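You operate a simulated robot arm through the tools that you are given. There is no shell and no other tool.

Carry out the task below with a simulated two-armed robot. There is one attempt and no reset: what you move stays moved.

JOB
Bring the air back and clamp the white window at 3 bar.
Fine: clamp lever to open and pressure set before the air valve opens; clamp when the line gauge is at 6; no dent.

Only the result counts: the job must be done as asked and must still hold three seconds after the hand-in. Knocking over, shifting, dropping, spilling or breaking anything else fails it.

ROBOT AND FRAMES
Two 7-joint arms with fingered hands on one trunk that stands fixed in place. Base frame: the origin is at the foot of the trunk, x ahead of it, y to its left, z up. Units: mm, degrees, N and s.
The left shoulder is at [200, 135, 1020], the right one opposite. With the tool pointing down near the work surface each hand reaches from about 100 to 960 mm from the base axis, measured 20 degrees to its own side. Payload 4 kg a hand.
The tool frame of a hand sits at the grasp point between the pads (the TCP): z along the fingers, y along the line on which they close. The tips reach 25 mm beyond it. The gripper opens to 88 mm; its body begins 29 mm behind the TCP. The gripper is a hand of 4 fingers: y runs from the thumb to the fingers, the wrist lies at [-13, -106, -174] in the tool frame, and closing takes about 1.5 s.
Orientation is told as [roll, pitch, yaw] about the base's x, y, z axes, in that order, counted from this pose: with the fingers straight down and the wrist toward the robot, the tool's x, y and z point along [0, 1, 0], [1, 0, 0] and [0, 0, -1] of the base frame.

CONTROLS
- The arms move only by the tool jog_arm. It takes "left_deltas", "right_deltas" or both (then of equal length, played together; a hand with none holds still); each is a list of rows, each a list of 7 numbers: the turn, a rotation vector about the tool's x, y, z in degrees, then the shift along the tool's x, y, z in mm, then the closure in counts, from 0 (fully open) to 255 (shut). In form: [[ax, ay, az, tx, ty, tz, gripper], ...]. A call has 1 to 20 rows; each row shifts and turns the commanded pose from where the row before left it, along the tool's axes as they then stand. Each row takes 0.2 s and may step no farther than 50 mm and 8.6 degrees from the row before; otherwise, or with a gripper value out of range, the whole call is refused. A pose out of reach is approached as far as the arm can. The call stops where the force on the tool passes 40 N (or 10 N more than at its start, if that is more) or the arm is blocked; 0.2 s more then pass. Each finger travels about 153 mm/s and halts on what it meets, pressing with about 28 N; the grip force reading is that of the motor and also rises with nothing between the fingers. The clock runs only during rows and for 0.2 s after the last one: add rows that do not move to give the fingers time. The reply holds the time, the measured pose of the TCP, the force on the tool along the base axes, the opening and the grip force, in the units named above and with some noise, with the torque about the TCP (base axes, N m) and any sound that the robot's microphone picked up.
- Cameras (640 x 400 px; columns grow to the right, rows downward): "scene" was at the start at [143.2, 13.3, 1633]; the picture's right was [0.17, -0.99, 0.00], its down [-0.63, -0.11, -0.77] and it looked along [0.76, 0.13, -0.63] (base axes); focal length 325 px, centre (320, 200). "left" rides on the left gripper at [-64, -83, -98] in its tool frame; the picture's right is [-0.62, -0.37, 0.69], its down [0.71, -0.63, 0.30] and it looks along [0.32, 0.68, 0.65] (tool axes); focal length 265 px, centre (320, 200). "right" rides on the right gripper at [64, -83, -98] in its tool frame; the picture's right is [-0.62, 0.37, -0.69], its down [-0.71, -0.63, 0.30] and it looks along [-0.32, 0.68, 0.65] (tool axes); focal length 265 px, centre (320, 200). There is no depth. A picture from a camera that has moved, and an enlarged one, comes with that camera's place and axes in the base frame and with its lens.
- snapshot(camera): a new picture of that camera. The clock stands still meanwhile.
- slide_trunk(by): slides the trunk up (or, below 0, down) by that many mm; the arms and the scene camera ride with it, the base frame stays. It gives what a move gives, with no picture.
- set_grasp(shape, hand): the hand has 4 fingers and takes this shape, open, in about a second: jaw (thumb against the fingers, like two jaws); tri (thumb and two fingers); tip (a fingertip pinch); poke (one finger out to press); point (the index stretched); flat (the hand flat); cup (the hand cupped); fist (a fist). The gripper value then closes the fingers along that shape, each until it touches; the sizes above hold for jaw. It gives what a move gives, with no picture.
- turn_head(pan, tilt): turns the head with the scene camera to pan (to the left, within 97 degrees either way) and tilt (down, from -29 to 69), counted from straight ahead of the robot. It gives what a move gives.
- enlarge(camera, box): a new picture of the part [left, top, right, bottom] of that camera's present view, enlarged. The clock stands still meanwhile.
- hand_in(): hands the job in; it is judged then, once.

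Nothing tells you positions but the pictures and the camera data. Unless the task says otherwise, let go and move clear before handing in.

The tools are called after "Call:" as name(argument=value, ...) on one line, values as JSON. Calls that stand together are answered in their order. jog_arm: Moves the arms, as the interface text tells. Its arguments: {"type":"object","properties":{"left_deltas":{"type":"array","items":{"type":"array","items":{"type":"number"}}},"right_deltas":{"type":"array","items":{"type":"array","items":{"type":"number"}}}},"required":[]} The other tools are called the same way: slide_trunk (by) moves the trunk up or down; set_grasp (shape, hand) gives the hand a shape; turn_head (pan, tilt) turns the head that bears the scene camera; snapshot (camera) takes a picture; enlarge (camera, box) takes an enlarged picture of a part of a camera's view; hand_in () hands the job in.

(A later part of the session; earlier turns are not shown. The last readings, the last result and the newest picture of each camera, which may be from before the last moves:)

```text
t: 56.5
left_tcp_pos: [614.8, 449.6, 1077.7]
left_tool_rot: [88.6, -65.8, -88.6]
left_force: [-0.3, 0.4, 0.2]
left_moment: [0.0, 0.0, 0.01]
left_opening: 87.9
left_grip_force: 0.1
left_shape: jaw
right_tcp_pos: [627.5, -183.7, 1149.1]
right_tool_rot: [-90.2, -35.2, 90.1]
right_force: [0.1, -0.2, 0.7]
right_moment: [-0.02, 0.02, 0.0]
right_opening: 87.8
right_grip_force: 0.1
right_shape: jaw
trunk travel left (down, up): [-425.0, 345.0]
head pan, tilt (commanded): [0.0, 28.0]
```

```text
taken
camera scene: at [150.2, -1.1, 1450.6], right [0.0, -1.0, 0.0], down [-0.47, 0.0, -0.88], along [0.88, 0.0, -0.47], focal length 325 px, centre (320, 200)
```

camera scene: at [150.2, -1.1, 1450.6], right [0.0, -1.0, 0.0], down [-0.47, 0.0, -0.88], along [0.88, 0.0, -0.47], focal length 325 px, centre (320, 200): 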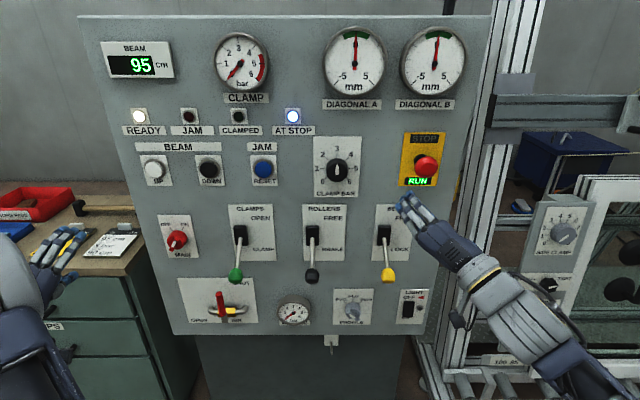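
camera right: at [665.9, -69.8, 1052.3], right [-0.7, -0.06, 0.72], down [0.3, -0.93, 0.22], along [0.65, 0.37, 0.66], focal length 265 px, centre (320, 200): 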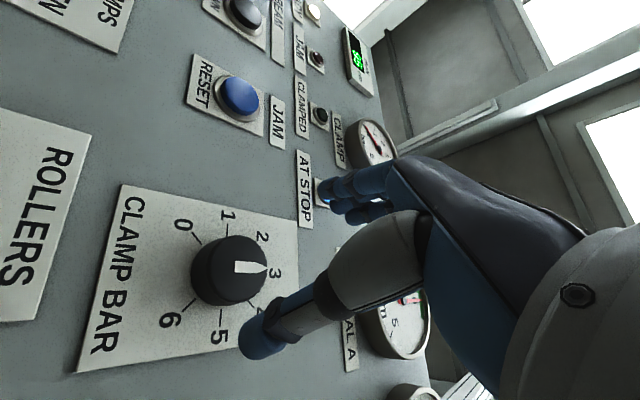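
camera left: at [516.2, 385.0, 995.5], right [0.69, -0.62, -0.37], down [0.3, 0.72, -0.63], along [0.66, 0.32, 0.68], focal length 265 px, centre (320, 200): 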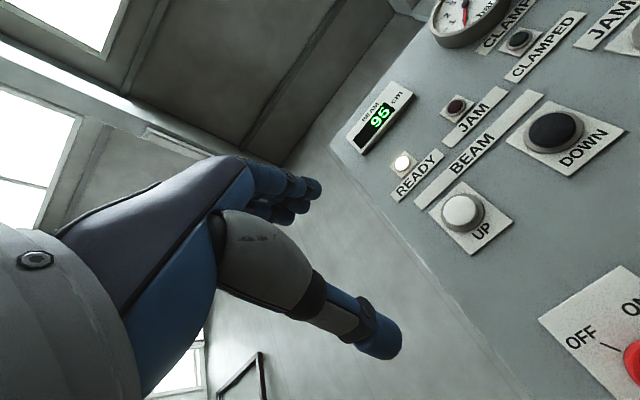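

Rolling works here. I continue the roll and check again.

Call:
jog_arm(left_deltas=[[0, 0, 8, 0, 0, 0, 0], [0, 0, 8, 0, 0, 0, 0], [0, 0, 8, 0, 0, 0, 0], [0, 0, 8, 0, 0, 0, 0]])

Call:
snapshot(camera="left")

```text
t: 57.5
left_tcp_pos: [666.0, 494.9, 1149.4]
left_tool_rot: [89.4, -33.9, -89.5]
left_force: [-0.5, 0.9, -0.4]
left_moment: [0.01, -0.05, 0.02]
left_opening: 87.6
left_grip_force: 0.0
left_shape: jaw
left hand out of reach, approached as far as the arm can: row 1, 2, 3, 4
right_tcp_pos: [628.8, -182.7, 1148.9]
right_tool_rot: [-90.4, -35.1, 90.1]
right_force: [0.0, -0.3, 0.4]
right_moment: [-0.02, -0.01, 0.01]
right_opening: 87.8
right_grip_force: 0.0
right_shape: jaw
trunk travel left (down, up): [-425.0, 345.0]
head pan, tilt (commanded): [0.0, 28.0]
```

```text
taken
camera left: at [567.1, 528.4, 1051.2], right [0.69, -0.04, -0.73], down [0.3, 0.92, 0.24], along [0.66, -0.39, 0.64], focal length 265 px, centre (320, 200)
```

left: 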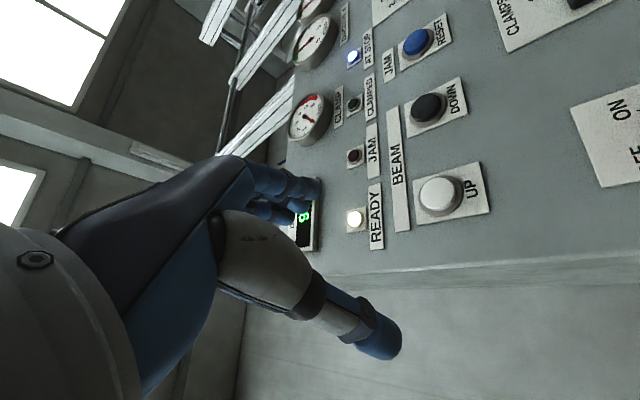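

Call:
turn_head(pan=40, tilt=45)

Call:
snapshot(camera="scene")

Call:
turn_head(pan=-40, tilt=45)

Call:
snapshot(camera="scene")

```text
t: 58.6
left_tcp_pos: [666.2, 494.8, 1148.8]
left_tool_rot: [89.4, -34.1, -89.4]
left_force: [-0.8, 0.5, -0.1]
left_moment: [0.01, -0.01, -0.05]
left_opening: 87.9
left_grip_force: 0.0
left_shape: jaw
right_tcp_pos: [628.1, -182.9, 1148.4]
right_tool_rot: [-90.3, -35.1, 90.1]
right_force: [0.2, 0.3, -0.8]
right_moment: [-0.01, 0.01, 0.0]
right_opening: 87.6
right_grip_force: 0.0
right_shape: jaw
trunk travel left (down, up): [-425.0, 345.0]
head pan, tilt (commanded): [40.0, 45.0]
```

```text
taken
camera scene: at [121.4, 51.1, 1424.9], right [0.64, -0.77, 0.0], down [-0.54, -0.45, -0.71], along [0.54, 0.45, -0.71], focal length 325 px, centre (320, 200)
```

scene: 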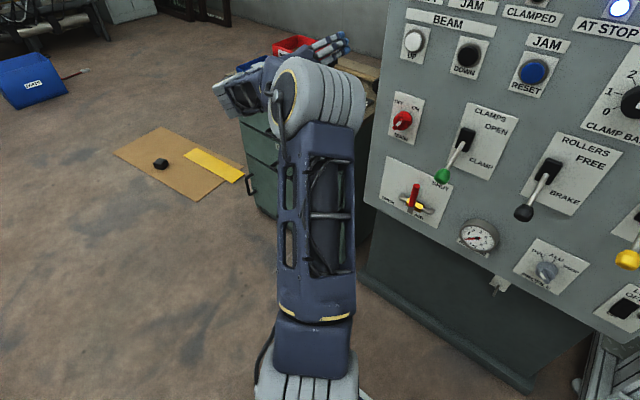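

```text
t: 60.1
left_tcp_pos: [666.1, 495.8, 1148.5]
left_tool_rot: [89.4, -33.9, -89.5]
left_force: [-0.2, -0.9, 0.3]
left_moment: [0.03, -0.04, 0.01]
left_opening: 87.5
left_grip_force: 0.0
left_shape: jaw
right_tcp_pos: [629.4, -182.5, 1148.8]
right_tool_rot: [-90.4, -35.2, 90.1]
right_force: [-0.5, 1.0, 0.0]
right_moment: [0.03, 0.03, 0.0]
right_opening: 87.5
right_grip_force: 0.1
right_shape: jaw
trunk travel left (down, up): [-425.0, 345.0]
head pan, tilt (commanded): [-40.0, 45.0]
```

```text
taken
camera scene: at [121.4, -53.3, 1424.9], right [-0.64, -0.77, 0.0], down [-0.54, 0.45, -0.71], along [0.54, -0.45, -0.71], focal length 325 px, centre (320, 200)
```

scene: 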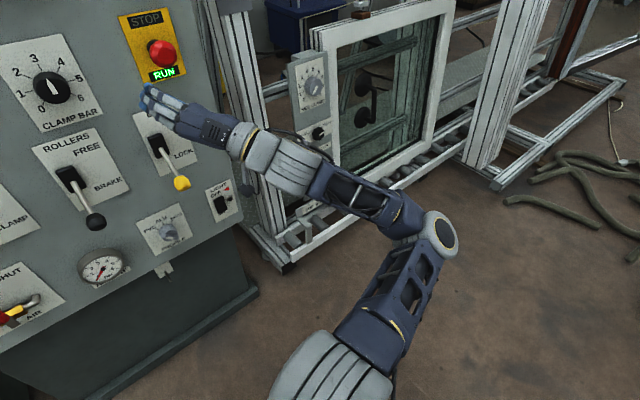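

The right arm is in a good elbow-out posture, the left is not. I'll use the right arm for the lever and valve too and leave the left parked at the left. I lower the trunk by 150 for the lower controls.

Call:
slide_trunk(by=-150)

Call:
turn_head(pan=8, tilt=22)

Call:
snapshot(camera="scene")

Call:
snapshot(camera="right")

```text
t: 61.9
left_tcp_pos: [667.0, 496.7, 998.8]
left_tool_rot: [89.4, -34.0, -89.5]
left_force: [0.3, -0.4, 0.5]
left_moment: [0.01, 0.01, 0.0]
left_opening: 87.5
left_grip_force: 0.1
left_shape: jaw
right_tcp_pos: [630.2, -182.9, 999.2]
right_tool_rot: [-90.3, -35.3, 90.1]
right_force: [0.8, -0.1, -0.2]
right_moment: [-0.02, -0.02, 0.01]
right_opening: 87.4
right_grip_force: 0.1
right_shape: jaw
trunk travel left (down, up): [-275.0, 495.0]
head pan, tilt (commanded): [-40.0, 45.0]
```

```text
t: 63.0
left_tcp_pos: [666.8, 495.5, 999.0]
left_tool_rot: [89.3, -33.9, -89.4]
left_force: [0.3, 0.3, -0.1]
left_moment: [0.01, 0.0, 0.0]
left_opening: 87.6
left_grip_force: 0.1
left_shape: jaw
right_tcp_pos: [628.9, -182.6, 998.4]
right_tool_rot: [-90.2, -35.2, 90.1]
right_force: [0.3, 0.4, 0.0]
right_moment: [0.04, 0.03, -0.02]
right_opening: 87.5
right_grip_force: 0.0
right_shape: jaw
trunk travel left (down, up): [-275.0, 495.0]
head pan, tilt (commanded): [8.0, 22.0]
```

```text
taken
camera scene: at [150.9, 11.7, 1310.3], right [0.14, -0.99, 0.0], down [-0.37, -0.05, -0.93], along [0.92, 0.13, -0.38], focal length 325 px, centre (320, 200)
```

scene: 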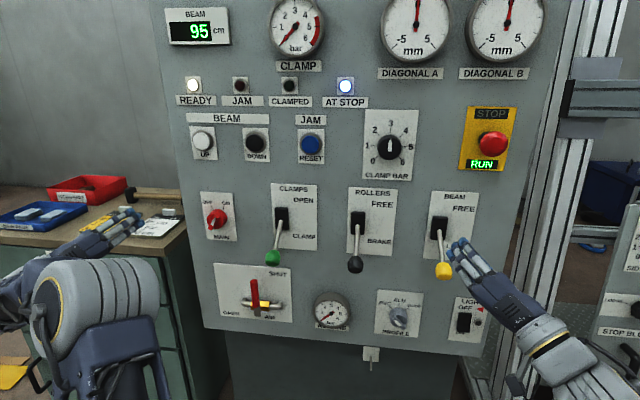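

```text
taken
camera right: at [530.3, -213.4, 899.0], right [-0.7, -0.06, 0.72], down [0.3, -0.93, 0.22], along [0.65, 0.37, 0.66], focal length 265 px, centre (320, 200)
```

right: 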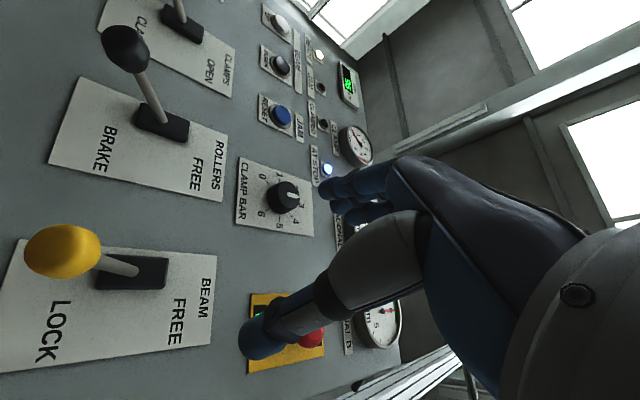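

Call:
enlarge(camera="scene", box=[200, 180, 360, 340])

```text
2.50 times, centred on (280, 260) of scene
camera zoom: at [150.9, 11.7, 1310.3], right [0.14, -0.99, 0.0], down [-0.37, -0.05, -0.93], along [0.92, 0.13, -0.38], focal length 812 px, centre (420, 50)
```

zoom: 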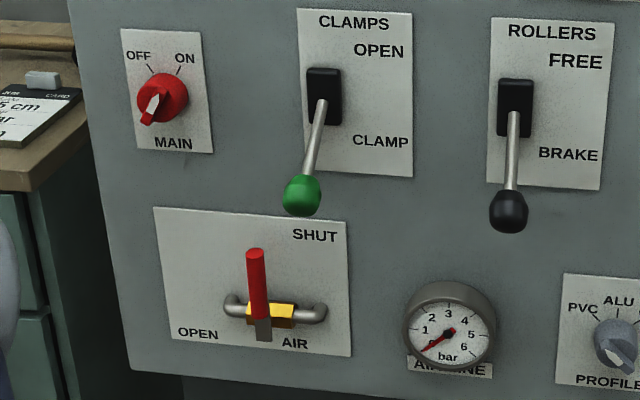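

The lever knob is near [777, 208, 909] and the rollers knob near [777, 21, 905]. I bring the right hand across at a safe distance (x<705) to stand before the clamp lever.

Call:
jog_arm(right_deltas=[[0, 0, 0, 29.8, 26.8, 5, 0], [0, 0, 0, 29.8, 26.8, 5, 0], [0, 0, 0, 29.8, 26.8, 5, 0], [0, 0, 0, 29.8, 26.8, 5, 0], [0, 0, 0, 29.8, 26.8, 5, 0]])

Call:
snapshot(camera="scene")

```text
t: 64.2
left_tcp_pos: [667.3, 493.8, 998.2]
left_tool_rot: [89.3, -34.0, -89.6]
left_force: [-0.8, -0.2, 0.3]
left_moment: [0.0, 0.0, 0.04]
left_opening: 87.8
left_grip_force: 0.1
left_shape: jaw
right_tcp_pos: [654.6, 0.9, 969.1]
right_tool_rot: [-89.9, -35.0, 89.9]
right_force: [0.1, 0.5, -0.6]
right_moment: [-0.04, 0.0, -0.02]
right_opening: 87.5
right_grip_force: 0.1
right_shape: jaw
right hand out of reach, approached as far as the arm can: row 5
trunk travel left (down, up): [-275.0, 495.0]
head pan, tilt (commanded): [8.0, 22.0]
```

```text
taken
camera scene: at [150.9, 11.6, 1310.3], right [0.14, -0.99, 0.0], down [-0.37, -0.05, -0.93], along [0.92, 0.13, -0.37], focal length 325 px, centre (320, 200)
```

scene: 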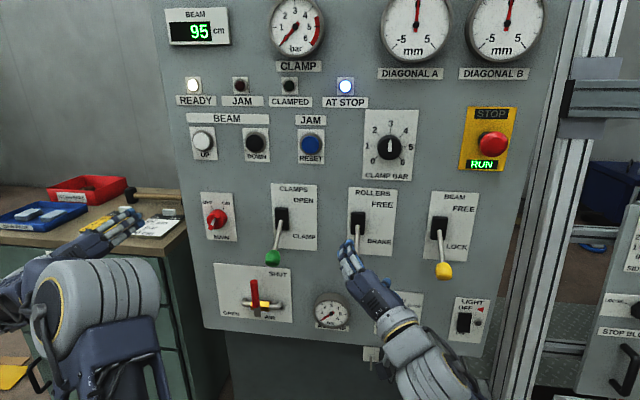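

Reach begins to end here; rolling the wrist fully to the right should help. I roll and try on.

Call:
jog_arm(right_deltas=[[0, 0, -8.5, 0, 0, 0, 0], [0, 0, -8.5, 0, 0, 0, 0], [0, 0, -8.5, 0, 0, 0, 0], [0, 0, -8.5, 0, 0, 0, 0]])

Call:
jog_arm(right_deltas=[[0, 0, 0, 0, 30, 5, 0], [0, 0, 0, 0, 30, 5, 0], [0, 0, 0, 0, 30, 5, 0]])

Call:
snapshot(camera="scene")

```text
t: 65.2
left_tcp_pos: [666.1, 495.7, 998.2]
left_tool_rot: [89.4, -34.0, -89.4]
left_force: [-0.6, 0.2, 0.1]
left_moment: [0.04, 0.03, -0.02]
left_opening: 87.8
left_grip_force: 0.0
left_shape: jaw
right_tcp_pos: [654.8, 2.1, 967.5]
right_tool_rot: [-90.3, -1.2, 89.7]
right_force: [-0.2, 0.5, -1.1]
right_moment: [0.0, -0.01, 0.02]
right_opening: 87.8
right_grip_force: 0.0
right_shape: jaw
trunk travel left (down, up): [-275.0, 495.0]
head pan, tilt (commanded): [8.0, 22.0]
```

```text
t: 66.0
left_tcp_pos: [666.4, 495.1, 1000.0]
left_tool_rot: [89.3, -34.0, -89.6]
left_force: [0.5, 0.1, -0.1]
left_moment: [0.04, 0.02, 0.02]
left_opening: 87.9
left_grip_force: 0.2
left_shape: jaw
right_tcp_pos: [669.5, 91.9, 969.2]
right_tool_rot: [-90.2, -1.2, 90.0]
right_force: [-0.4, 0.0, -0.7]
right_moment: [-0.02, -0.03, -0.01]
right_opening: 87.8
right_grip_force: 0.1
right_shape: jaw
trunk travel left (down, up): [-275.0, 495.0]
head pan, tilt (commanded): [8.0, 22.0]
```

```text
taken
camera scene: at [150.9, 11.7, 1310.3], right [0.14, -0.99, 0.0], down [-0.37, -0.05, -0.93], along [0.92, 0.13, -0.37], focal length 325 px, centre (320, 200)
```

scene: 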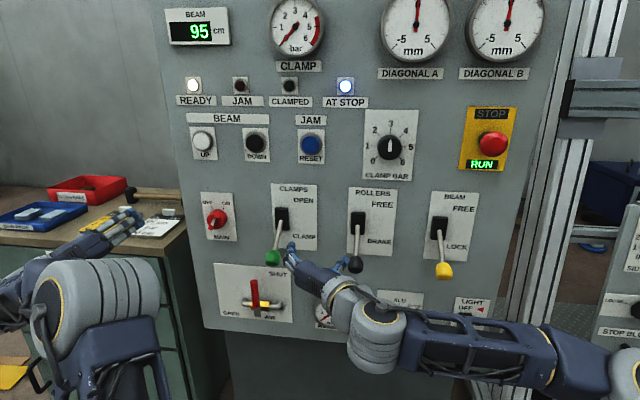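

Good. I continue left and down to stand straight before the green knob.

Call:
jog_arm(right_deltas=[[0, 0, 0, 15, 29, 0, 0], [0, 0, 0, 15, 29, 0, 0], [0, 0, 0, 15, 29, 0, 0], [0, 0, 0, 15, 29, 0, 0]])

Call:
snapshot(camera="scene")

Call:
snapshot(camera="right")

```text
t: 67.0
left_tcp_pos: [666.8, 495.1, 998.6]
left_tool_rot: [89.5, -34.0, -89.7]
left_force: [0.8, 0.0, -0.1]
left_moment: [0.0, -0.02, -0.01]
left_opening: 87.8
left_grip_force: 0.0
left_shape: jaw
right_tcp_pos: [669.6, 199.1, 917.1]
right_tool_rot: [-90.3, -1.2, 89.8]
right_force: [0.2, -0.1, 0.0]
right_moment: [-0.02, 0.0, 0.0]
right_opening: 87.8
right_grip_force: 0.1
right_shape: jaw
right hand out of reach, approached as far as the arm can: row 4
trunk travel left (down, up): [-275.0, 495.0]
head pan, tilt (commanded): [8.0, 22.0]
```

```text
taken
camera scene: at [150.9, 11.8, 1310.3], right [0.14, -0.99, 0.0], down [-0.37, -0.05, -0.93], along [0.92, 0.13, -0.37], focal length 325 px, centre (320, 200)
```

scene: 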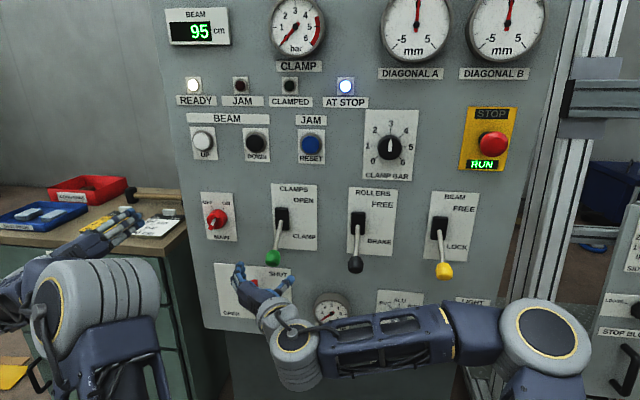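

```text
taken
camera right: at [571.5, 117.1, 851.3], right [-0.69, 0.36, 0.63], down [0.3, -0.65, 0.7], along [0.65, 0.68, 0.34], focal length 265 px, centre (320, 200)
```

right: 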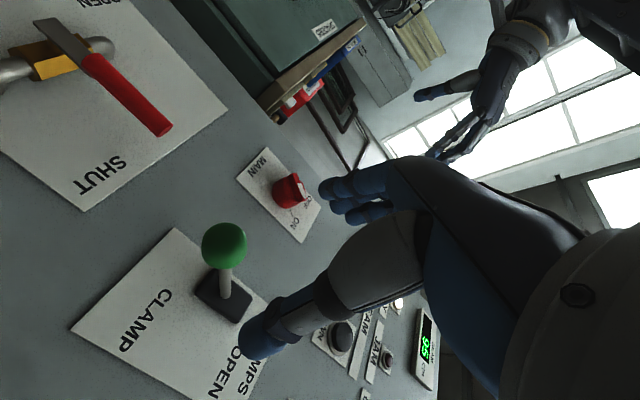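

The jaws are nearly lined up with the green knob (≈[779, 211, 902]); forward motion extends the arm, which helps. I advance with open jaws in line with the knob.

Call:
jog_arm(right_deltas=[[0, 0, 0, 3, 0, 20, 0], [0, 0, 0, 6, 5, 20, 0], [0, 0, 0, 6, 7, 20, 0]])

Call:
snapshot(camera="right")

```text
t: 67.8
left_tcp_pos: [666.3, 495.7, 998.4]
left_tool_rot: [89.4, -33.9, -89.4]
left_force: [0.3, 0.9, 0.3]
left_moment: [0.02, -0.05, 0.0]
left_opening: 88.0
left_grip_force: 0.1
left_shape: jaw
right_tcp_pos: [680.3, 198.2, 915.4]
right_tool_rot: [-90.1, -1.2, 89.9]
right_force: [1.0, 0.0, -0.6]
right_moment: [0.02, 0.03, 0.01]
right_opening: 87.6
right_grip_force: 0.1
right_shape: jaw
right hand out of reach, approached as far as the arm can: row 1, 2, 3
trunk travel left (down, up): [-275.0, 495.0]
head pan, tilt (commanded): [8.0, 22.0]
```

```text
taken
camera right: at [581.3, 116.7, 850.5], right [-0.69, 0.36, 0.63], down [0.3, -0.65, 0.7], along [0.65, 0.68, 0.34], focal length 265 px, centre (320, 200)
```

right: 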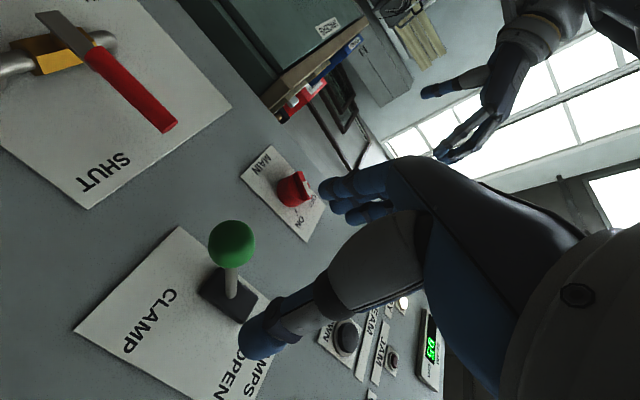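

Forward is limited because the forearm points left. I yaw the tool about 30° to the left, which is natural for the right arm reaching over here.

Call:
jog_arm(right_deltas=[[-8, 0, 0, 0, 0, 0, 0], [-8, 0, 0, 0, 0, 0, 0], [-8, 0, 0, 0, 0, 0, 0], [-8, 0, 0, 0, 0, 0, 0]])

Call:
snapshot(camera="scene")

Call:
snapshot(camera="right")

```text
t: 68.8
left_tcp_pos: [666.2, 495.7, 998.7]
left_tool_rot: [89.4, -34.0, -89.5]
left_force: [0.7, 0.1, -0.1]
left_moment: [0.03, 0.0, 0.01]
left_opening: 87.5
left_grip_force: 0.1
left_shape: jaw
right_tcp_pos: [680.1, 200.0, 917.1]
right_tool_rot: [-90.9, -0.9, 122.0]
right_force: [0.7, -0.7, 0.3]
right_moment: [-0.01, 0.0, 0.05]
right_opening: 87.7
right_grip_force: 0.0
right_shape: jaw
trunk travel left (down, up): [-275.0, 495.0]
head pan, tilt (commanded): [8.0, 22.0]
```

```text
taken
camera scene: at [150.9, 11.9, 1310.3], right [0.14, -0.99, 0.0], down [-0.37, -0.05, -0.93], along [0.92, 0.13, -0.37], focal length 325 px, centre (320, 200)
```

scene: 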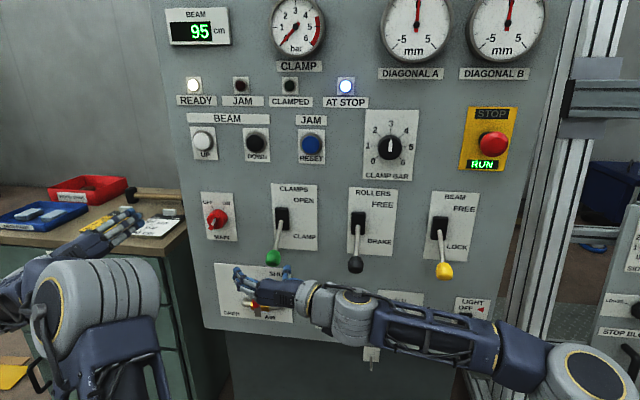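

```text
taken
camera right: at [640.7, 77.4, 850.5], right [-0.79, -0.07, 0.62], down [0.59, -0.39, 0.71], along [0.19, 0.92, 0.34], focal length 265 px, centre (320, 200)
```

right: 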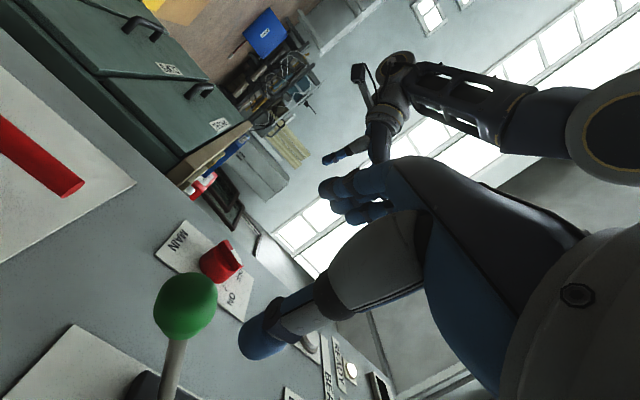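

Call:
jog_arm(right_deltas=[[0, 0, 0, 7, -21.4, 12.5, 0], [0, 0, 0, 7, -21.4, 12.5, 0], [0, 0, 0, 0, 0, 15, 0]])

Call:
snapshot(camera="right")

Call:
enlarge(camera="scene", box=[200, 180, 400, 350])

```text
t: 69.6
left_tcp_pos: [667.7, 496.0, 999.3]
left_tool_rot: [89.4, -34.0, -89.6]
left_force: [-0.2, -0.4, 1.0]
left_moment: [0.0, 0.0, 0.0]
left_opening: 87.7
left_grip_force: 0.0
left_shape: jaw
right_tcp_pos: [737.9, 184.6, 903.2]
right_tool_rot: [-90.8, -0.9, 121.8]
right_force: [0.0, -0.5, -0.7]
right_moment: [0.02, -0.02, -0.03]
right_opening: 87.6
right_grip_force: 0.0
right_shape: jaw
trunk travel left (down, up): [-275.0, 495.0]
head pan, tilt (commanded): [8.0, 22.0]
```

```text
taken
camera right: at [697.9, 62.8, 836.8], right [-0.79, -0.07, 0.62], down [0.59, -0.39, 0.71], along [0.19, 0.92, 0.35], focal length 265 px, centre (320, 200)
```

right: 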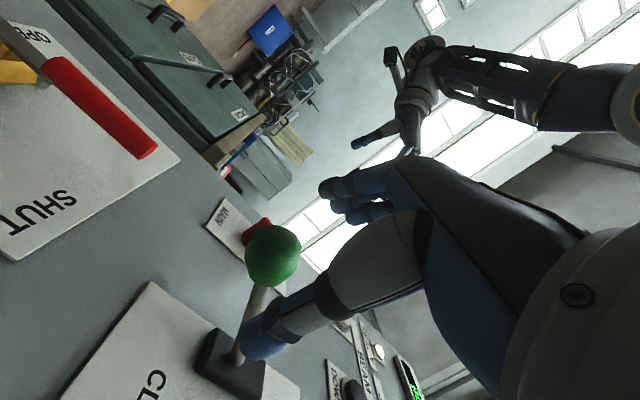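

```text
2.35 times, centred on (300, 265) of scene
camera zoom: at [150.9, 11.8, 1310.3], right [0.14, -0.99, 0.0], down [-0.37, -0.05, -0.93], along [0.92, 0.13, -0.37], focal length 765 px, centre (367, 47)
```

zoom: 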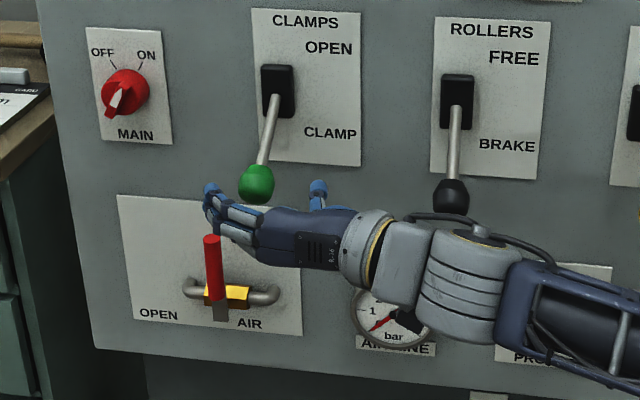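

The knob is straight ahead between the open fingers. I advance 40 mm and close on it.

Call:
jog_arm(right_deltas=[[0, 0, 0, 0, 1, 15, 0], [0, 0, 0, 0, 1, 15, 0], [0, 0, 0, 0, 0, 12, 0]])

Call:
snapshot(camera="right")

Call:
enlarge(camera="scene", box=[200, 180, 400, 350])

```text
t: 70.4
left_tcp_pos: [665.9, 495.2, 998.0]
left_tool_rot: [89.4, -34.0, -89.4]
left_force: [0.1, 0.6, -0.4]
left_moment: [0.01, 0.03, 0.0]
left_opening: 87.8
left_grip_force: 0.0
left_shape: jaw
right_tcp_pos: [772.1, 207.1, 902.9]
right_tool_rot: [-90.7, -0.8, 122.0]
right_force: [0.5, -1.0, -0.2]
right_moment: [-0.01, 0.0, 0.01]
right_opening: 87.8
right_grip_force: 0.0
right_shape: jaw
trunk travel left (down, up): [-275.0, 495.0]
head pan, tilt (commanded): [8.0, 22.0]
```

```text
taken
camera right: at [731.8, 86.5, 836.8], right [-0.79, -0.07, 0.62], down [0.59, -0.39, 0.71], along [0.19, 0.92, 0.34], focal length 265 px, centre (320, 200)
```

right: 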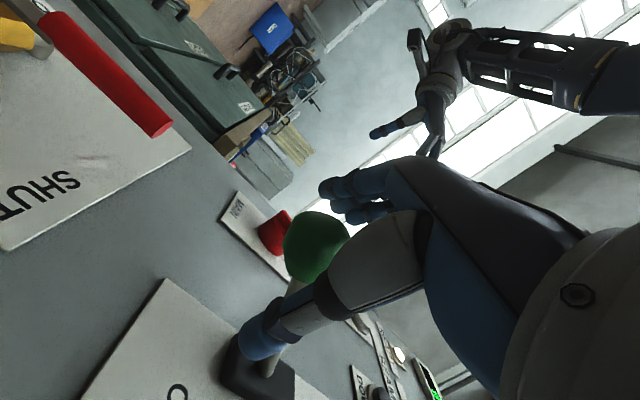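

```text
2.35 times, centred on (300, 265) of scene
camera zoom: at [150.9, 11.8, 1310.3], right [0.14, -0.99, 0.0], down [-0.37, -0.05, -0.93], along [0.92, 0.13, -0.37], focal length 765 px, centre (367, 47)
```

zoom: 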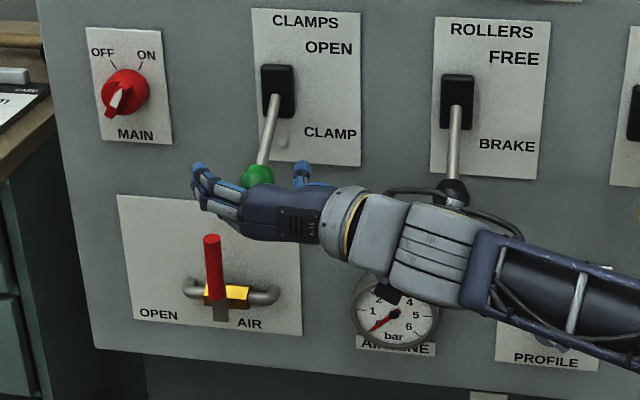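

Call:
jog_arm(right_deltas=[[0, 0, 0, 0, 0, 0, 120], [0, 0, 0, 0, 0, 0, 255], [0, 0, 0, 0, 0, 0, 255], [0, 0, 0, 0, 0, 0, 255]])

Call:
snapshot(camera="right")

```text
t: 71.4
left_tcp_pos: [666.7, 495.8, 999.0]
left_tool_rot: [89.3, -34.0, -89.4]
left_force: [-0.6, -0.5, -0.3]
left_moment: [0.03, -0.04, -0.03]
left_opening: 87.8
left_grip_force: 0.0
left_shape: jaw
right_tcp_pos: [771.4, 207.4, 905.0]
right_tool_rot: [-90.8, -0.9, 121.9]
right_force: [9.9, 5.6, 4.1]
right_moment: [0.1, -0.01, 0.01]
right_opening: 26.5
right_grip_force: 27.6
right_shape: jaw
trunk travel left (down, up): [-275.0, 495.0]
head pan, tilt (commanded): [8.0, 22.0]
```

```text
taken
camera right: at [732.2, 86.3, 837.2], right [-0.79, -0.07, 0.62], down [0.59, -0.39, 0.71], along [0.19, 0.92, 0.35], focal length 265 px, centre (320, 200)
```

right: 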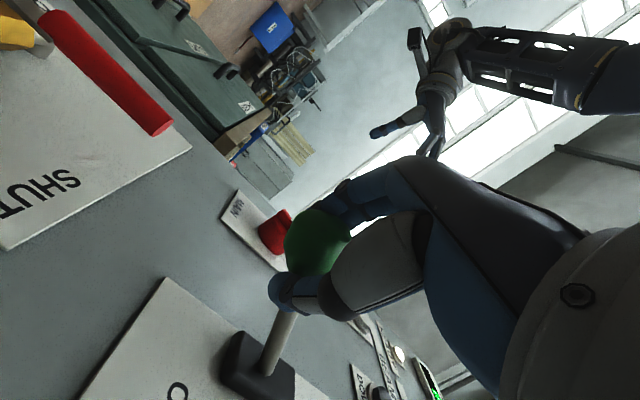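

The knob is held firmly. I lift the lever along its arc toward OPEN, first a short piece to feel the force.

Call:
jog_arm(right_deltas=[[0, 0, 0, -7, 1.7, -2.7, 255], [0, 0, 0, -6.8, 1.7, -2.7, 255], [0, 0, 0, -6.7, 1.1, -1.8, 255], [0, 0, 0, -6.7, 1.1, -1.8, 255]])

Call:
snapshot(camera="scene")

```text
t: 72.4
left_tcp_pos: [665.9, 496.5, 997.7]
left_tool_rot: [89.3, -34.0, -89.6]
left_force: [0.0, -0.3, -0.2]
left_moment: [-0.05, -0.02, 0.04]
left_opening: 87.7
left_grip_force: 0.1
left_shape: jaw
right_tcp_pos: [760.5, 208.4, 930.7]
right_tool_rot: [-90.8, -0.9, 122.0]
right_force: [7.1, 6.4, -2.8]
right_moment: [0.06, 0.4, -0.01]
right_opening: 26.7
right_grip_force: 27.9
right_shape: jaw
trunk travel left (down, up): [-275.0, 495.0]
head pan, tilt (commanded): [8.0, 22.0]
```

```text
taken
camera scene: at [151.2, 12.1, 1310.2], right [0.14, -0.99, 0.0], down [-0.37, -0.05, -0.93], along [0.92, 0.13, -0.37], focal length 325 px, centre (320, 200)
```

scene: 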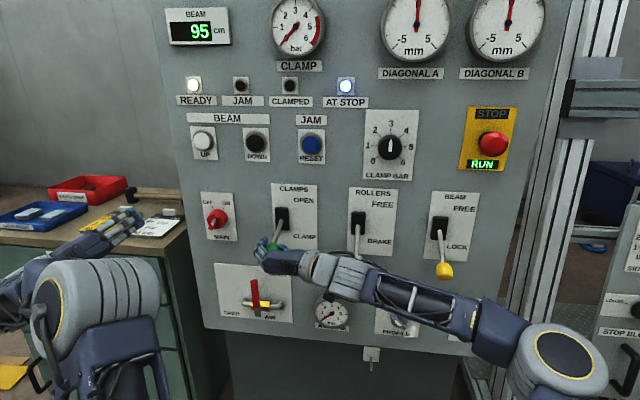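

Moves easily with small force. I continue along the arc up to OPEN.

Call:
jog_arm(right_deltas=[[0, 0, 0, -7, 0.7, -1.1, 255], [0, 0, 0, -7, 0.6, -1, 255], [0, 0, 0, -7, 0.3, -0.4, 255], [0, 0, 0, -7, 0.2, -0.4, 255], [0, 0, 0, -7, -0.2, 0.4, 255], [0, 0, 0, -7, -0.3, 0.4, 255], [0, 0, 0, -7, -0.6, 1, 255], [0, 0, 0, -6.8, -0.7, 1.1, 255], [0, 0, 0, -6.7, -1.1, 1.8, 255], [0, 0, 0, -6.7, -1.1, 1.8, 255]])

Call:
snapshot(camera="scene")

```text
t: 74.6
left_tcp_pos: [666.4, 495.1, 998.5]
left_tool_rot: [89.5, -34.0, -89.5]
left_force: [0.2, -0.7, 0.2]
left_moment: [-0.01, 0.02, 0.0]
left_opening: 87.9
left_grip_force: 0.0
left_shape: jaw
right_tcp_pos: [765.6, 205.2, 1000.4]
right_tool_rot: [-90.8, -1.0, 121.9]
right_force: [-5.7, -0.8, 0.3]
right_moment: [0.04, 0.24, -0.55]
right_opening: 24.2
right_grip_force: 28.5
right_shape: jaw
trunk travel left (down, up): [-275.0, 495.0]
head pan, tilt (commanded): [8.0, 22.0]
```

```text
taken
camera scene: at [150.8, 11.8, 1310.4], right [0.14, -0.99, 0.0], down [-0.37, -0.05, -0.93], along [0.92, 0.13, -0.37], focal length 325 px, centre (320, 200)
```

scene: 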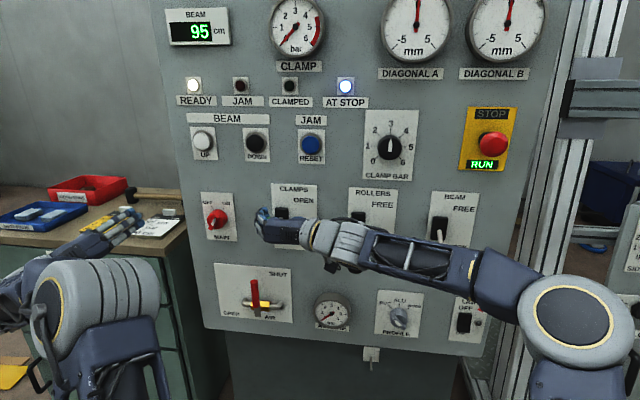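

Call:
jog_arm(right_deltas=[[0, 0, 0, -6.4, -1.5, 2.5, 255], [0, 0, 0, -6.4, -1.6, 2.5, 255], [0, 0, 0, -5, -1.5, 2.4, 255]])

Call:
snapshot(camera="right")

Call:
enlarge(camera="scene", box=[220, 160, 380, 300])

```text
t: 75.4
left_tcp_pos: [666.2, 495.5, 998.9]
left_tool_rot: [89.4, -34.0, -89.5]
left_force: [-1.0, 1.5, 0.2]
left_moment: [-0.01, -0.01, 0.02]
left_opening: 87.7
left_grip_force: 0.1
left_shape: jaw
right_tcp_pos: [773.8, 204.9, 1016.5]
right_tool_rot: [-90.8, -0.9, 121.9]
right_force: [1.3, 3.1, -1.7]
right_moment: [0.1, 0.28, -0.41]
right_opening: 23.4
right_grip_force: 28.1
right_shape: jaw
trunk travel left (down, up): [-275.0, 495.0]
head pan, tilt (commanded): [8.0, 22.0]
```

```text
taken
camera right: at [734.2, 83.8, 951.1], right [-0.78, -0.07, 0.62], down [0.59, -0.39, 0.71], along [0.19, 0.92, 0.34], focal length 265 px, centre (320, 200)
```

right: 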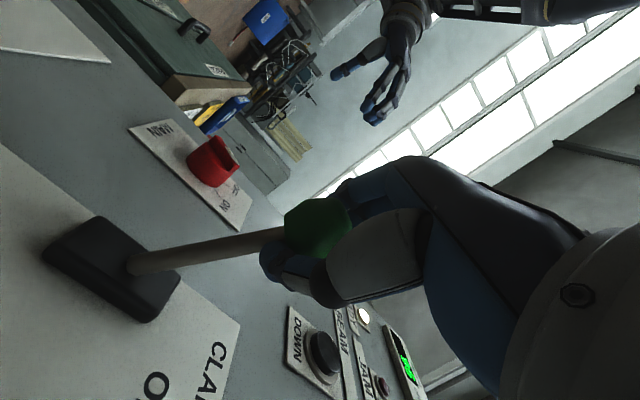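

```text
2.86 times, centred on (300, 230) of scene
camera zoom: at [151.1, 12.0, 1310.2], right [0.14, -0.99, 0.0], down [-0.37, -0.05, -0.93], along [0.92, 0.13, -0.37], focal length 928 px, centre (377, 114)
```

zoom: 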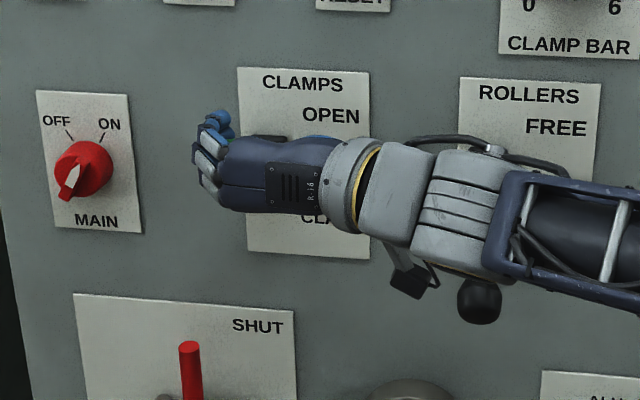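

The lever is up past the middle. I push gently on to find the end stop.

Call:
jog_arm(right_deltas=[[0, 0, 0, -4, -1.2, 1.9, 255], [0, 0, 0, -4, -1.3, 2, 255], [0, 0, 0, 0, 0, 0, 255]])

```text
t: 76.2
left_tcp_pos: [665.6, 495.7, 998.2]
left_tool_rot: [89.5, -34.1, -89.5]
left_force: [-0.1, -0.7, 0.8]
left_moment: [0.0, -0.01, 0.01]
left_opening: 87.9
left_grip_force: 0.1
left_shape: jaw
right_tcp_pos: [777.9, 205.4, 1024.7]
right_tool_rot: [-90.7, -0.9, 121.9]
right_force: [4.7, 7.8, -8.0]
right_moment: [0.15, 0.34, -0.32]
right_opening: 23.6
right_grip_force: 27.8
right_shape: jaw
trunk travel left (down, up): [-275.0, 495.0]
head pan, tilt (commanded): [8.0, 22.0]
```

Call:
jog_arm(right_deltas=[[0, 0, 0, -3, -1, 1.6, 255], [0, 0, 0, -3, -1, 1.6, 255], [0, 0, 0, 0, 0, 0, 255]])

```text
t: 77.0
left_tcp_pos: [666.9, 495.1, 997.5]
left_tool_rot: [89.3, -34.0, -89.6]
left_force: [0.8, -0.1, 0.1]
left_moment: [-0.02, 0.01, -0.01]
left_opening: 87.5
left_grip_force: 0.0
left_shape: jaw
right_tcp_pos: [780.5, 205.9, 1027.1]
right_tool_rot: [-90.5, -0.9, 122.1]
right_force: [-11.0, 3.0, -30.8]
right_moment: [-0.09, 0.11, -0.04]
right_opening: 24.0
right_grip_force: 28.1
right_shape: jaw
trunk travel left (down, up): [-275.0, 495.0]
head pan, tilt (commanded): [8.0, 22.0]
```

The end stop is reached (31 N), so the lever is at OPEN. I ease off slightly, open the jaws and back straight off.

Call:
jog_arm(right_deltas=[[0, 0, 0, 3, 0.5, -1, 255], [0, 0, 0, 0, 0, 0, 0], [0, 0, 0, 0, 0, 0, 0], [0, 0, 0, 0, 0, 0, 0], [0, 0, 0, 0, 0, -15, 0], [0, 0, 0, 0, 0, -20, 0], [0, 0, 0, 0, 0, -25, 0], [0, 0, 0, 0, 0, -25, 0]])

Call:
snapshot(camera="right")

Call:
enlarge(camera="scene", box=[180, 130, 420, 350])

```text
t: 78.8
left_tcp_pos: [665.7, 494.9, 998.4]
left_tool_rot: [89.3, -33.9, -89.5]
left_force: [-0.2, 0.7, -0.6]
left_moment: [0.02, -0.01, -0.01]
left_opening: 87.9
left_grip_force: 0.1
left_shape: jaw
right_tcp_pos: [709.0, 161.2, 1027.8]
right_tool_rot: [-90.8, -0.9, 121.9]
right_force: [-0.7, -0.1, -0.8]
right_moment: [-0.04, -0.02, -0.03]
right_opening: 87.6
right_grip_force: 0.0
right_shape: jaw
trunk travel left (down, up): [-275.0, 495.0]
head pan, tilt (commanded): [8.0, 22.0]
```

```text
taken
camera right: at [669.0, 38.5, 960.5], right [-0.79, -0.07, 0.62], down [0.59, -0.39, 0.71], along [0.19, 0.92, 0.35], focal length 265 px, centre (320, 200)
```

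right: 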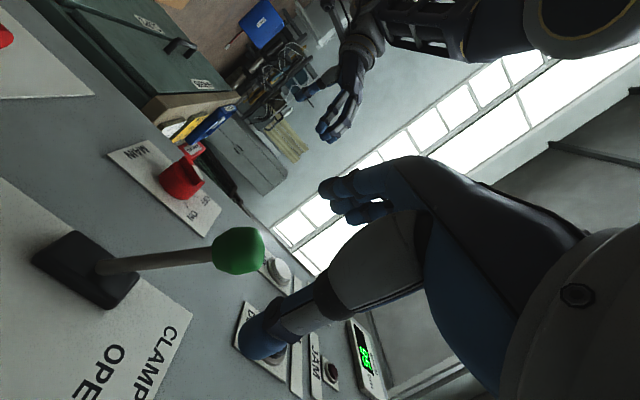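

```text
1.82 times, centred on (300, 240) of scene
camera zoom: at [151.0, 11.9, 1310.3], right [0.14, -0.99, 0.0], down [-0.37, -0.05, -0.93], along [0.92, 0.13, -0.37], focal length 591 px, centre (356, 127)
```

zoom: 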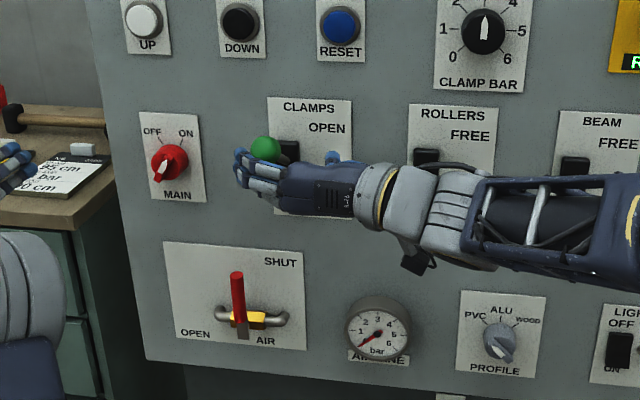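

The clamp lever is up at OPEN and CLAMP BAR is at 3. Next is the air valve: its red handle stands upright (≈[823, 277, 720–800], pivot near y=276, z=698) and must swing left toward OPEN. I back off a bit and lower the trunk.

Call:
jog_arm(right_deltas=[[0, 0, 0, 0, 0, -20, 0], [0, 0, 0, 0, 0, -15, 0]])

Call:
slide_trunk(by=-190)

Call:
turn_head(pan=12, tilt=18)

Call:
snapshot(camera="scene")

Call:
snapshot(camera="right")

```text
t: 79.4
left_tcp_pos: [667.3, 495.5, 998.2]
left_tool_rot: [89.4, -34.1, -89.6]
left_force: [0.8, -0.4, -0.2]
left_moment: [-0.01, 0.03, 0.02]
left_opening: 87.7
left_grip_force: 0.0
left_shape: jaw
right_tcp_pos: [677.5, 140.3, 1026.8]
right_tool_rot: [-90.8, -0.9, 121.9]
right_force: [-0.3, 0.3, -0.4]
right_moment: [-0.01, -0.02, 0.02]
right_opening: 87.5
right_grip_force: 0.0
right_shape: jaw
trunk travel left (down, up): [-275.0, 495.0]
head pan, tilt (commanded): [8.0, 22.0]
```

```text
t: 81.5
left_tcp_pos: [665.9, 495.5, 807.7]
left_tool_rot: [89.4, -34.1, -89.5]
left_force: [-0.7, 0.3, -0.8]
left_moment: [0.02, -0.03, 0.02]
left_opening: 87.7
left_grip_force: 0.1
left_shape: jaw
right_tcp_pos: [678.6, 141.4, 837.4]
right_tool_rot: [-90.8, -0.8, 122.0]
right_force: [-0.6, -0.2, 0.5]
right_moment: [-0.01, 0.0, -0.02]
right_opening: 87.5
right_grip_force: 0.0
right_shape: jaw
trunk travel left (down, up): [-85.0, 685.0]
head pan, tilt (commanded): [8.0, 22.0]
```

```text
t: 82.1
left_tcp_pos: [665.8, 495.9, 808.9]
left_tool_rot: [89.4, -34.0, -89.5]
left_force: [0.8, 0.5, 0.2]
left_moment: [-0.02, 0.0, -0.01]
left_opening: 88.0
left_grip_force: 0.1
left_shape: jaw
right_tcp_pos: [678.3, 140.7, 838.0]
right_tool_rot: [-90.8, -0.8, 121.9]
right_force: [-0.5, -0.5, -1.1]
right_moment: [-0.02, 0.01, 0.02]
right_opening: 87.6
right_grip_force: 0.1
right_shape: jaw
trunk travel left (down, up): [-85.0, 685.0]
head pan, tilt (commanded): [12.0, 18.0]
```

```text
taken
camera scene: at [150.3, 18.3, 1126.8], right [0.21, -0.98, 0.0], down [-0.3, -0.06, -0.95], along [0.93, 0.2, -0.31], focal length 325 px, centre (320, 200)
```

scene: 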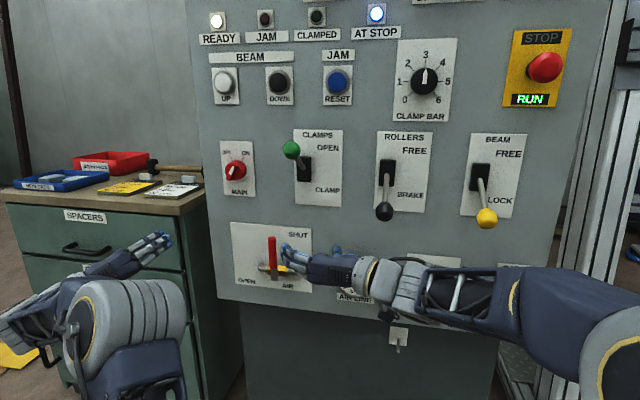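

```text
taken
camera right: at [638.7, 19.6, 770.7], right [-0.79, -0.07, 0.62], down [0.59, -0.39, 0.71], along [0.19, 0.92, 0.34], focal length 265 px, centre (320, 200)
```

right: 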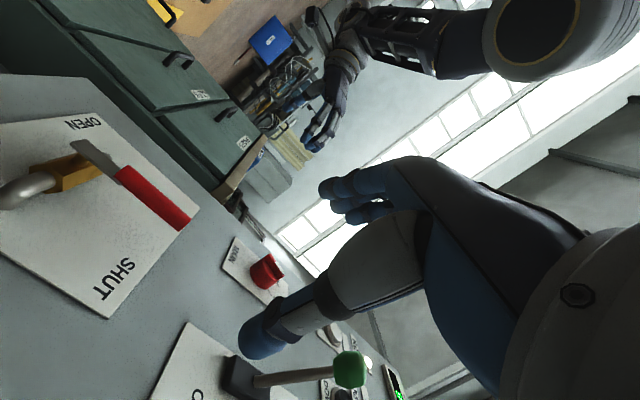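

Call:
enlarge(camera="scene", box=[210, 210, 340, 310])

Call:
enlarge(camera="right", box=[0, 100, 220, 260])

```text
4.00 times, centred on (275, 260) of scene
camera zoom: at [150.3, 18.3, 1126.8], right [0.21, -0.98, 0.0], down [-0.3, -0.06, -0.95], along [0.93, 0.2, -0.31], focal length 1300 px, centre (500, -40)
```

zoom: 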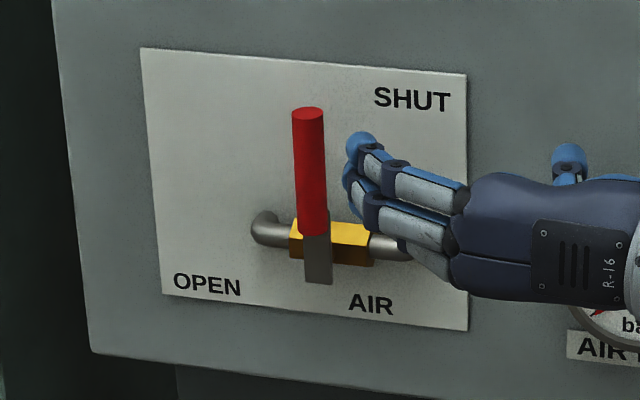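

```text
2.50 times, centred on (110, 180) of right
camera zoom: at [638.7, 19.6, 770.7], right [-0.79, -0.07, 0.62], down [0.59, -0.39, 0.71], along [0.19, 0.92, 0.34], focal length 664 px, centre (845, 250)
```

zoom: 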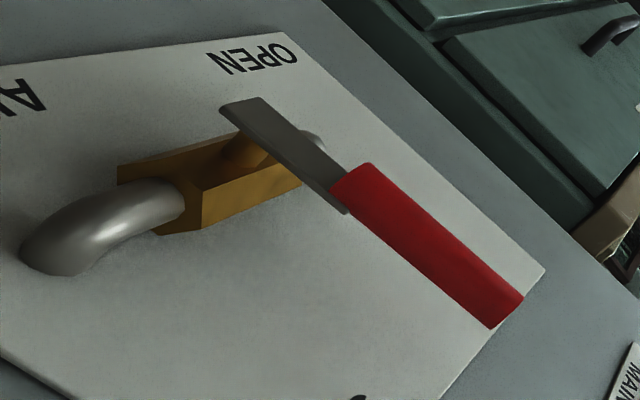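

The valve handle is clear: red sleeve from about [826, 281, 719] up to [820, 278, 798], pivot about y=279, z=696. I close the right fingers into a firm beak and move in to the right of the handle.

Call:
jog_arm(right_deltas=[[0, 0, 0, 0, 0, 0, 255], [0, 0, 0, 12.7, -0.6, 25, 255], [0, 0, 0, 12.7, -0.6, 25, 255], [0, 0, 0, 12.6, -0.6, 25, 255], [0, 0, 0, 0, 0, 0, 255], [0, 0, 0, 0, 0, 0, 255]])

Call:
enlarge(camera="scene", box=[210, 190, 370, 310])

Call:
snapshot(camera="right")

```text
t: 83.5
left_tcp_pos: [666.6, 494.7, 808.5]
left_tool_rot: [89.4, -34.0, -89.4]
left_force: [-0.3, -0.1, -0.3]
left_moment: [-0.01, 0.03, -0.03]
left_opening: 87.8
left_grip_force: 0.0
left_shape: jaw
right_tcp_pos: [742.4, 178.3, 799.1]
right_tool_rot: [-90.7, -0.9, 122.0]
right_force: [-0.5, 0.0, -0.1]
right_moment: [0.01, -0.03, 0.01]
right_opening: 0.1
right_grip_force: 28.6
right_shape: jaw
trunk travel left (down, up): [-85.0, 685.0]
head pan, tilt (commanded): [12.0, 18.0]
```

```text
3.33 times, centred on (290, 250) of scene
camera zoom: at [150.3, 18.4, 1126.8], right [0.21, -0.98, 0.0], down [-0.3, -0.06, -0.95], along [0.93, 0.2, -0.31], focal length 1083 px, centre (420, 33)
```

zoom: 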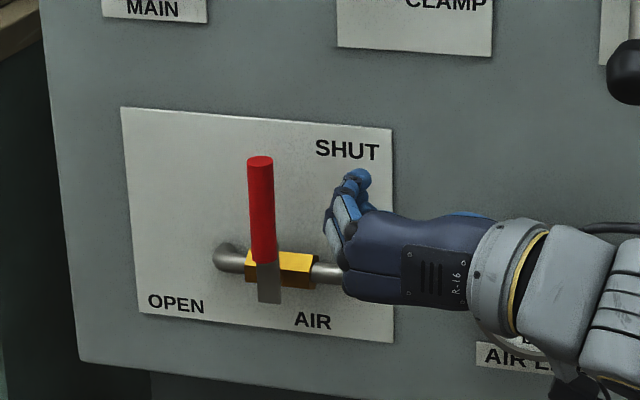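

```text
taken
camera right: at [703.6, 57.6, 733.9], right [-0.79, -0.07, 0.62], down [0.59, -0.39, 0.71], along [0.19, 0.92, 0.34], focal length 265 px, centre (320, 200)
```

right: 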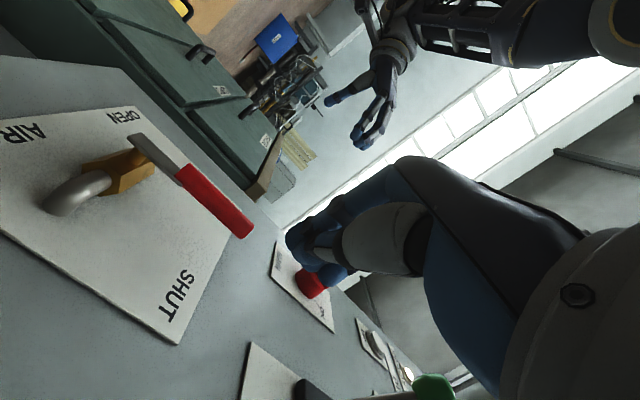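

The beak is formed. I move it in just right of the red handle, short of touching.

Call:
jog_arm(right_deltas=[[0, 0, 0, 1.3, 0.9, 30, 255], [0, 0, 0, 1.3, 0.9, 30, 255], [0, 0, 0, 1.3, 0.9, 26, 255]])

Call:
enlarge(camera="scene", box=[210, 190, 370, 310])

Call:
snapshot(camera="right")

```text
t: 84.3
left_tcp_pos: [667.2, 495.3, 809.2]
left_tool_rot: [89.4, -34.0, -89.6]
left_force: [0.1, 0.6, -0.2]
left_moment: [-0.01, 0.03, -0.03]
left_opening: 87.8
left_grip_force: 0.2
left_shape: jaw
right_tcp_pos: [814.7, 227.3, 798.1]
right_tool_rot: [-90.8, -1.0, 121.9]
right_force: [0.5, -0.7, 0.3]
right_moment: [0.0, 0.01, 0.0]
right_opening: 0.0
right_grip_force: 28.0
right_shape: jaw
trunk travel left (down, up): [-85.0, 685.0]
head pan, tilt (commanded): [12.0, 18.0]
```

```text
3.33 times, centred on (290, 250) of scene
camera zoom: at [150.3, 18.3, 1126.8], right [0.21, -0.98, 0.0], down [-0.3, -0.06, -0.95], along [0.93, 0.2, -0.31], focal length 1083 px, centre (420, 33)
```

zoom: 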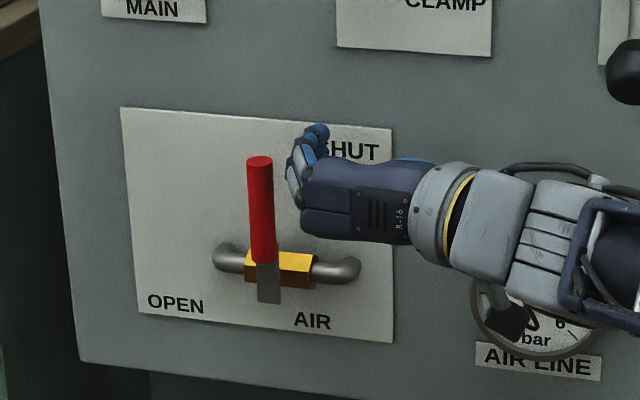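

```text
taken
camera right: at [774.6, 106.1, 731.5], right [-0.78, -0.07, 0.62], down [0.59, -0.39, 0.71], along [0.19, 0.92, 0.34], focal length 265 px, centre (320, 200)
```

right: 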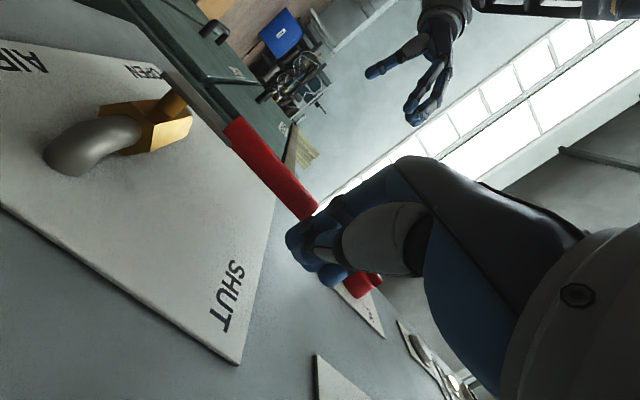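

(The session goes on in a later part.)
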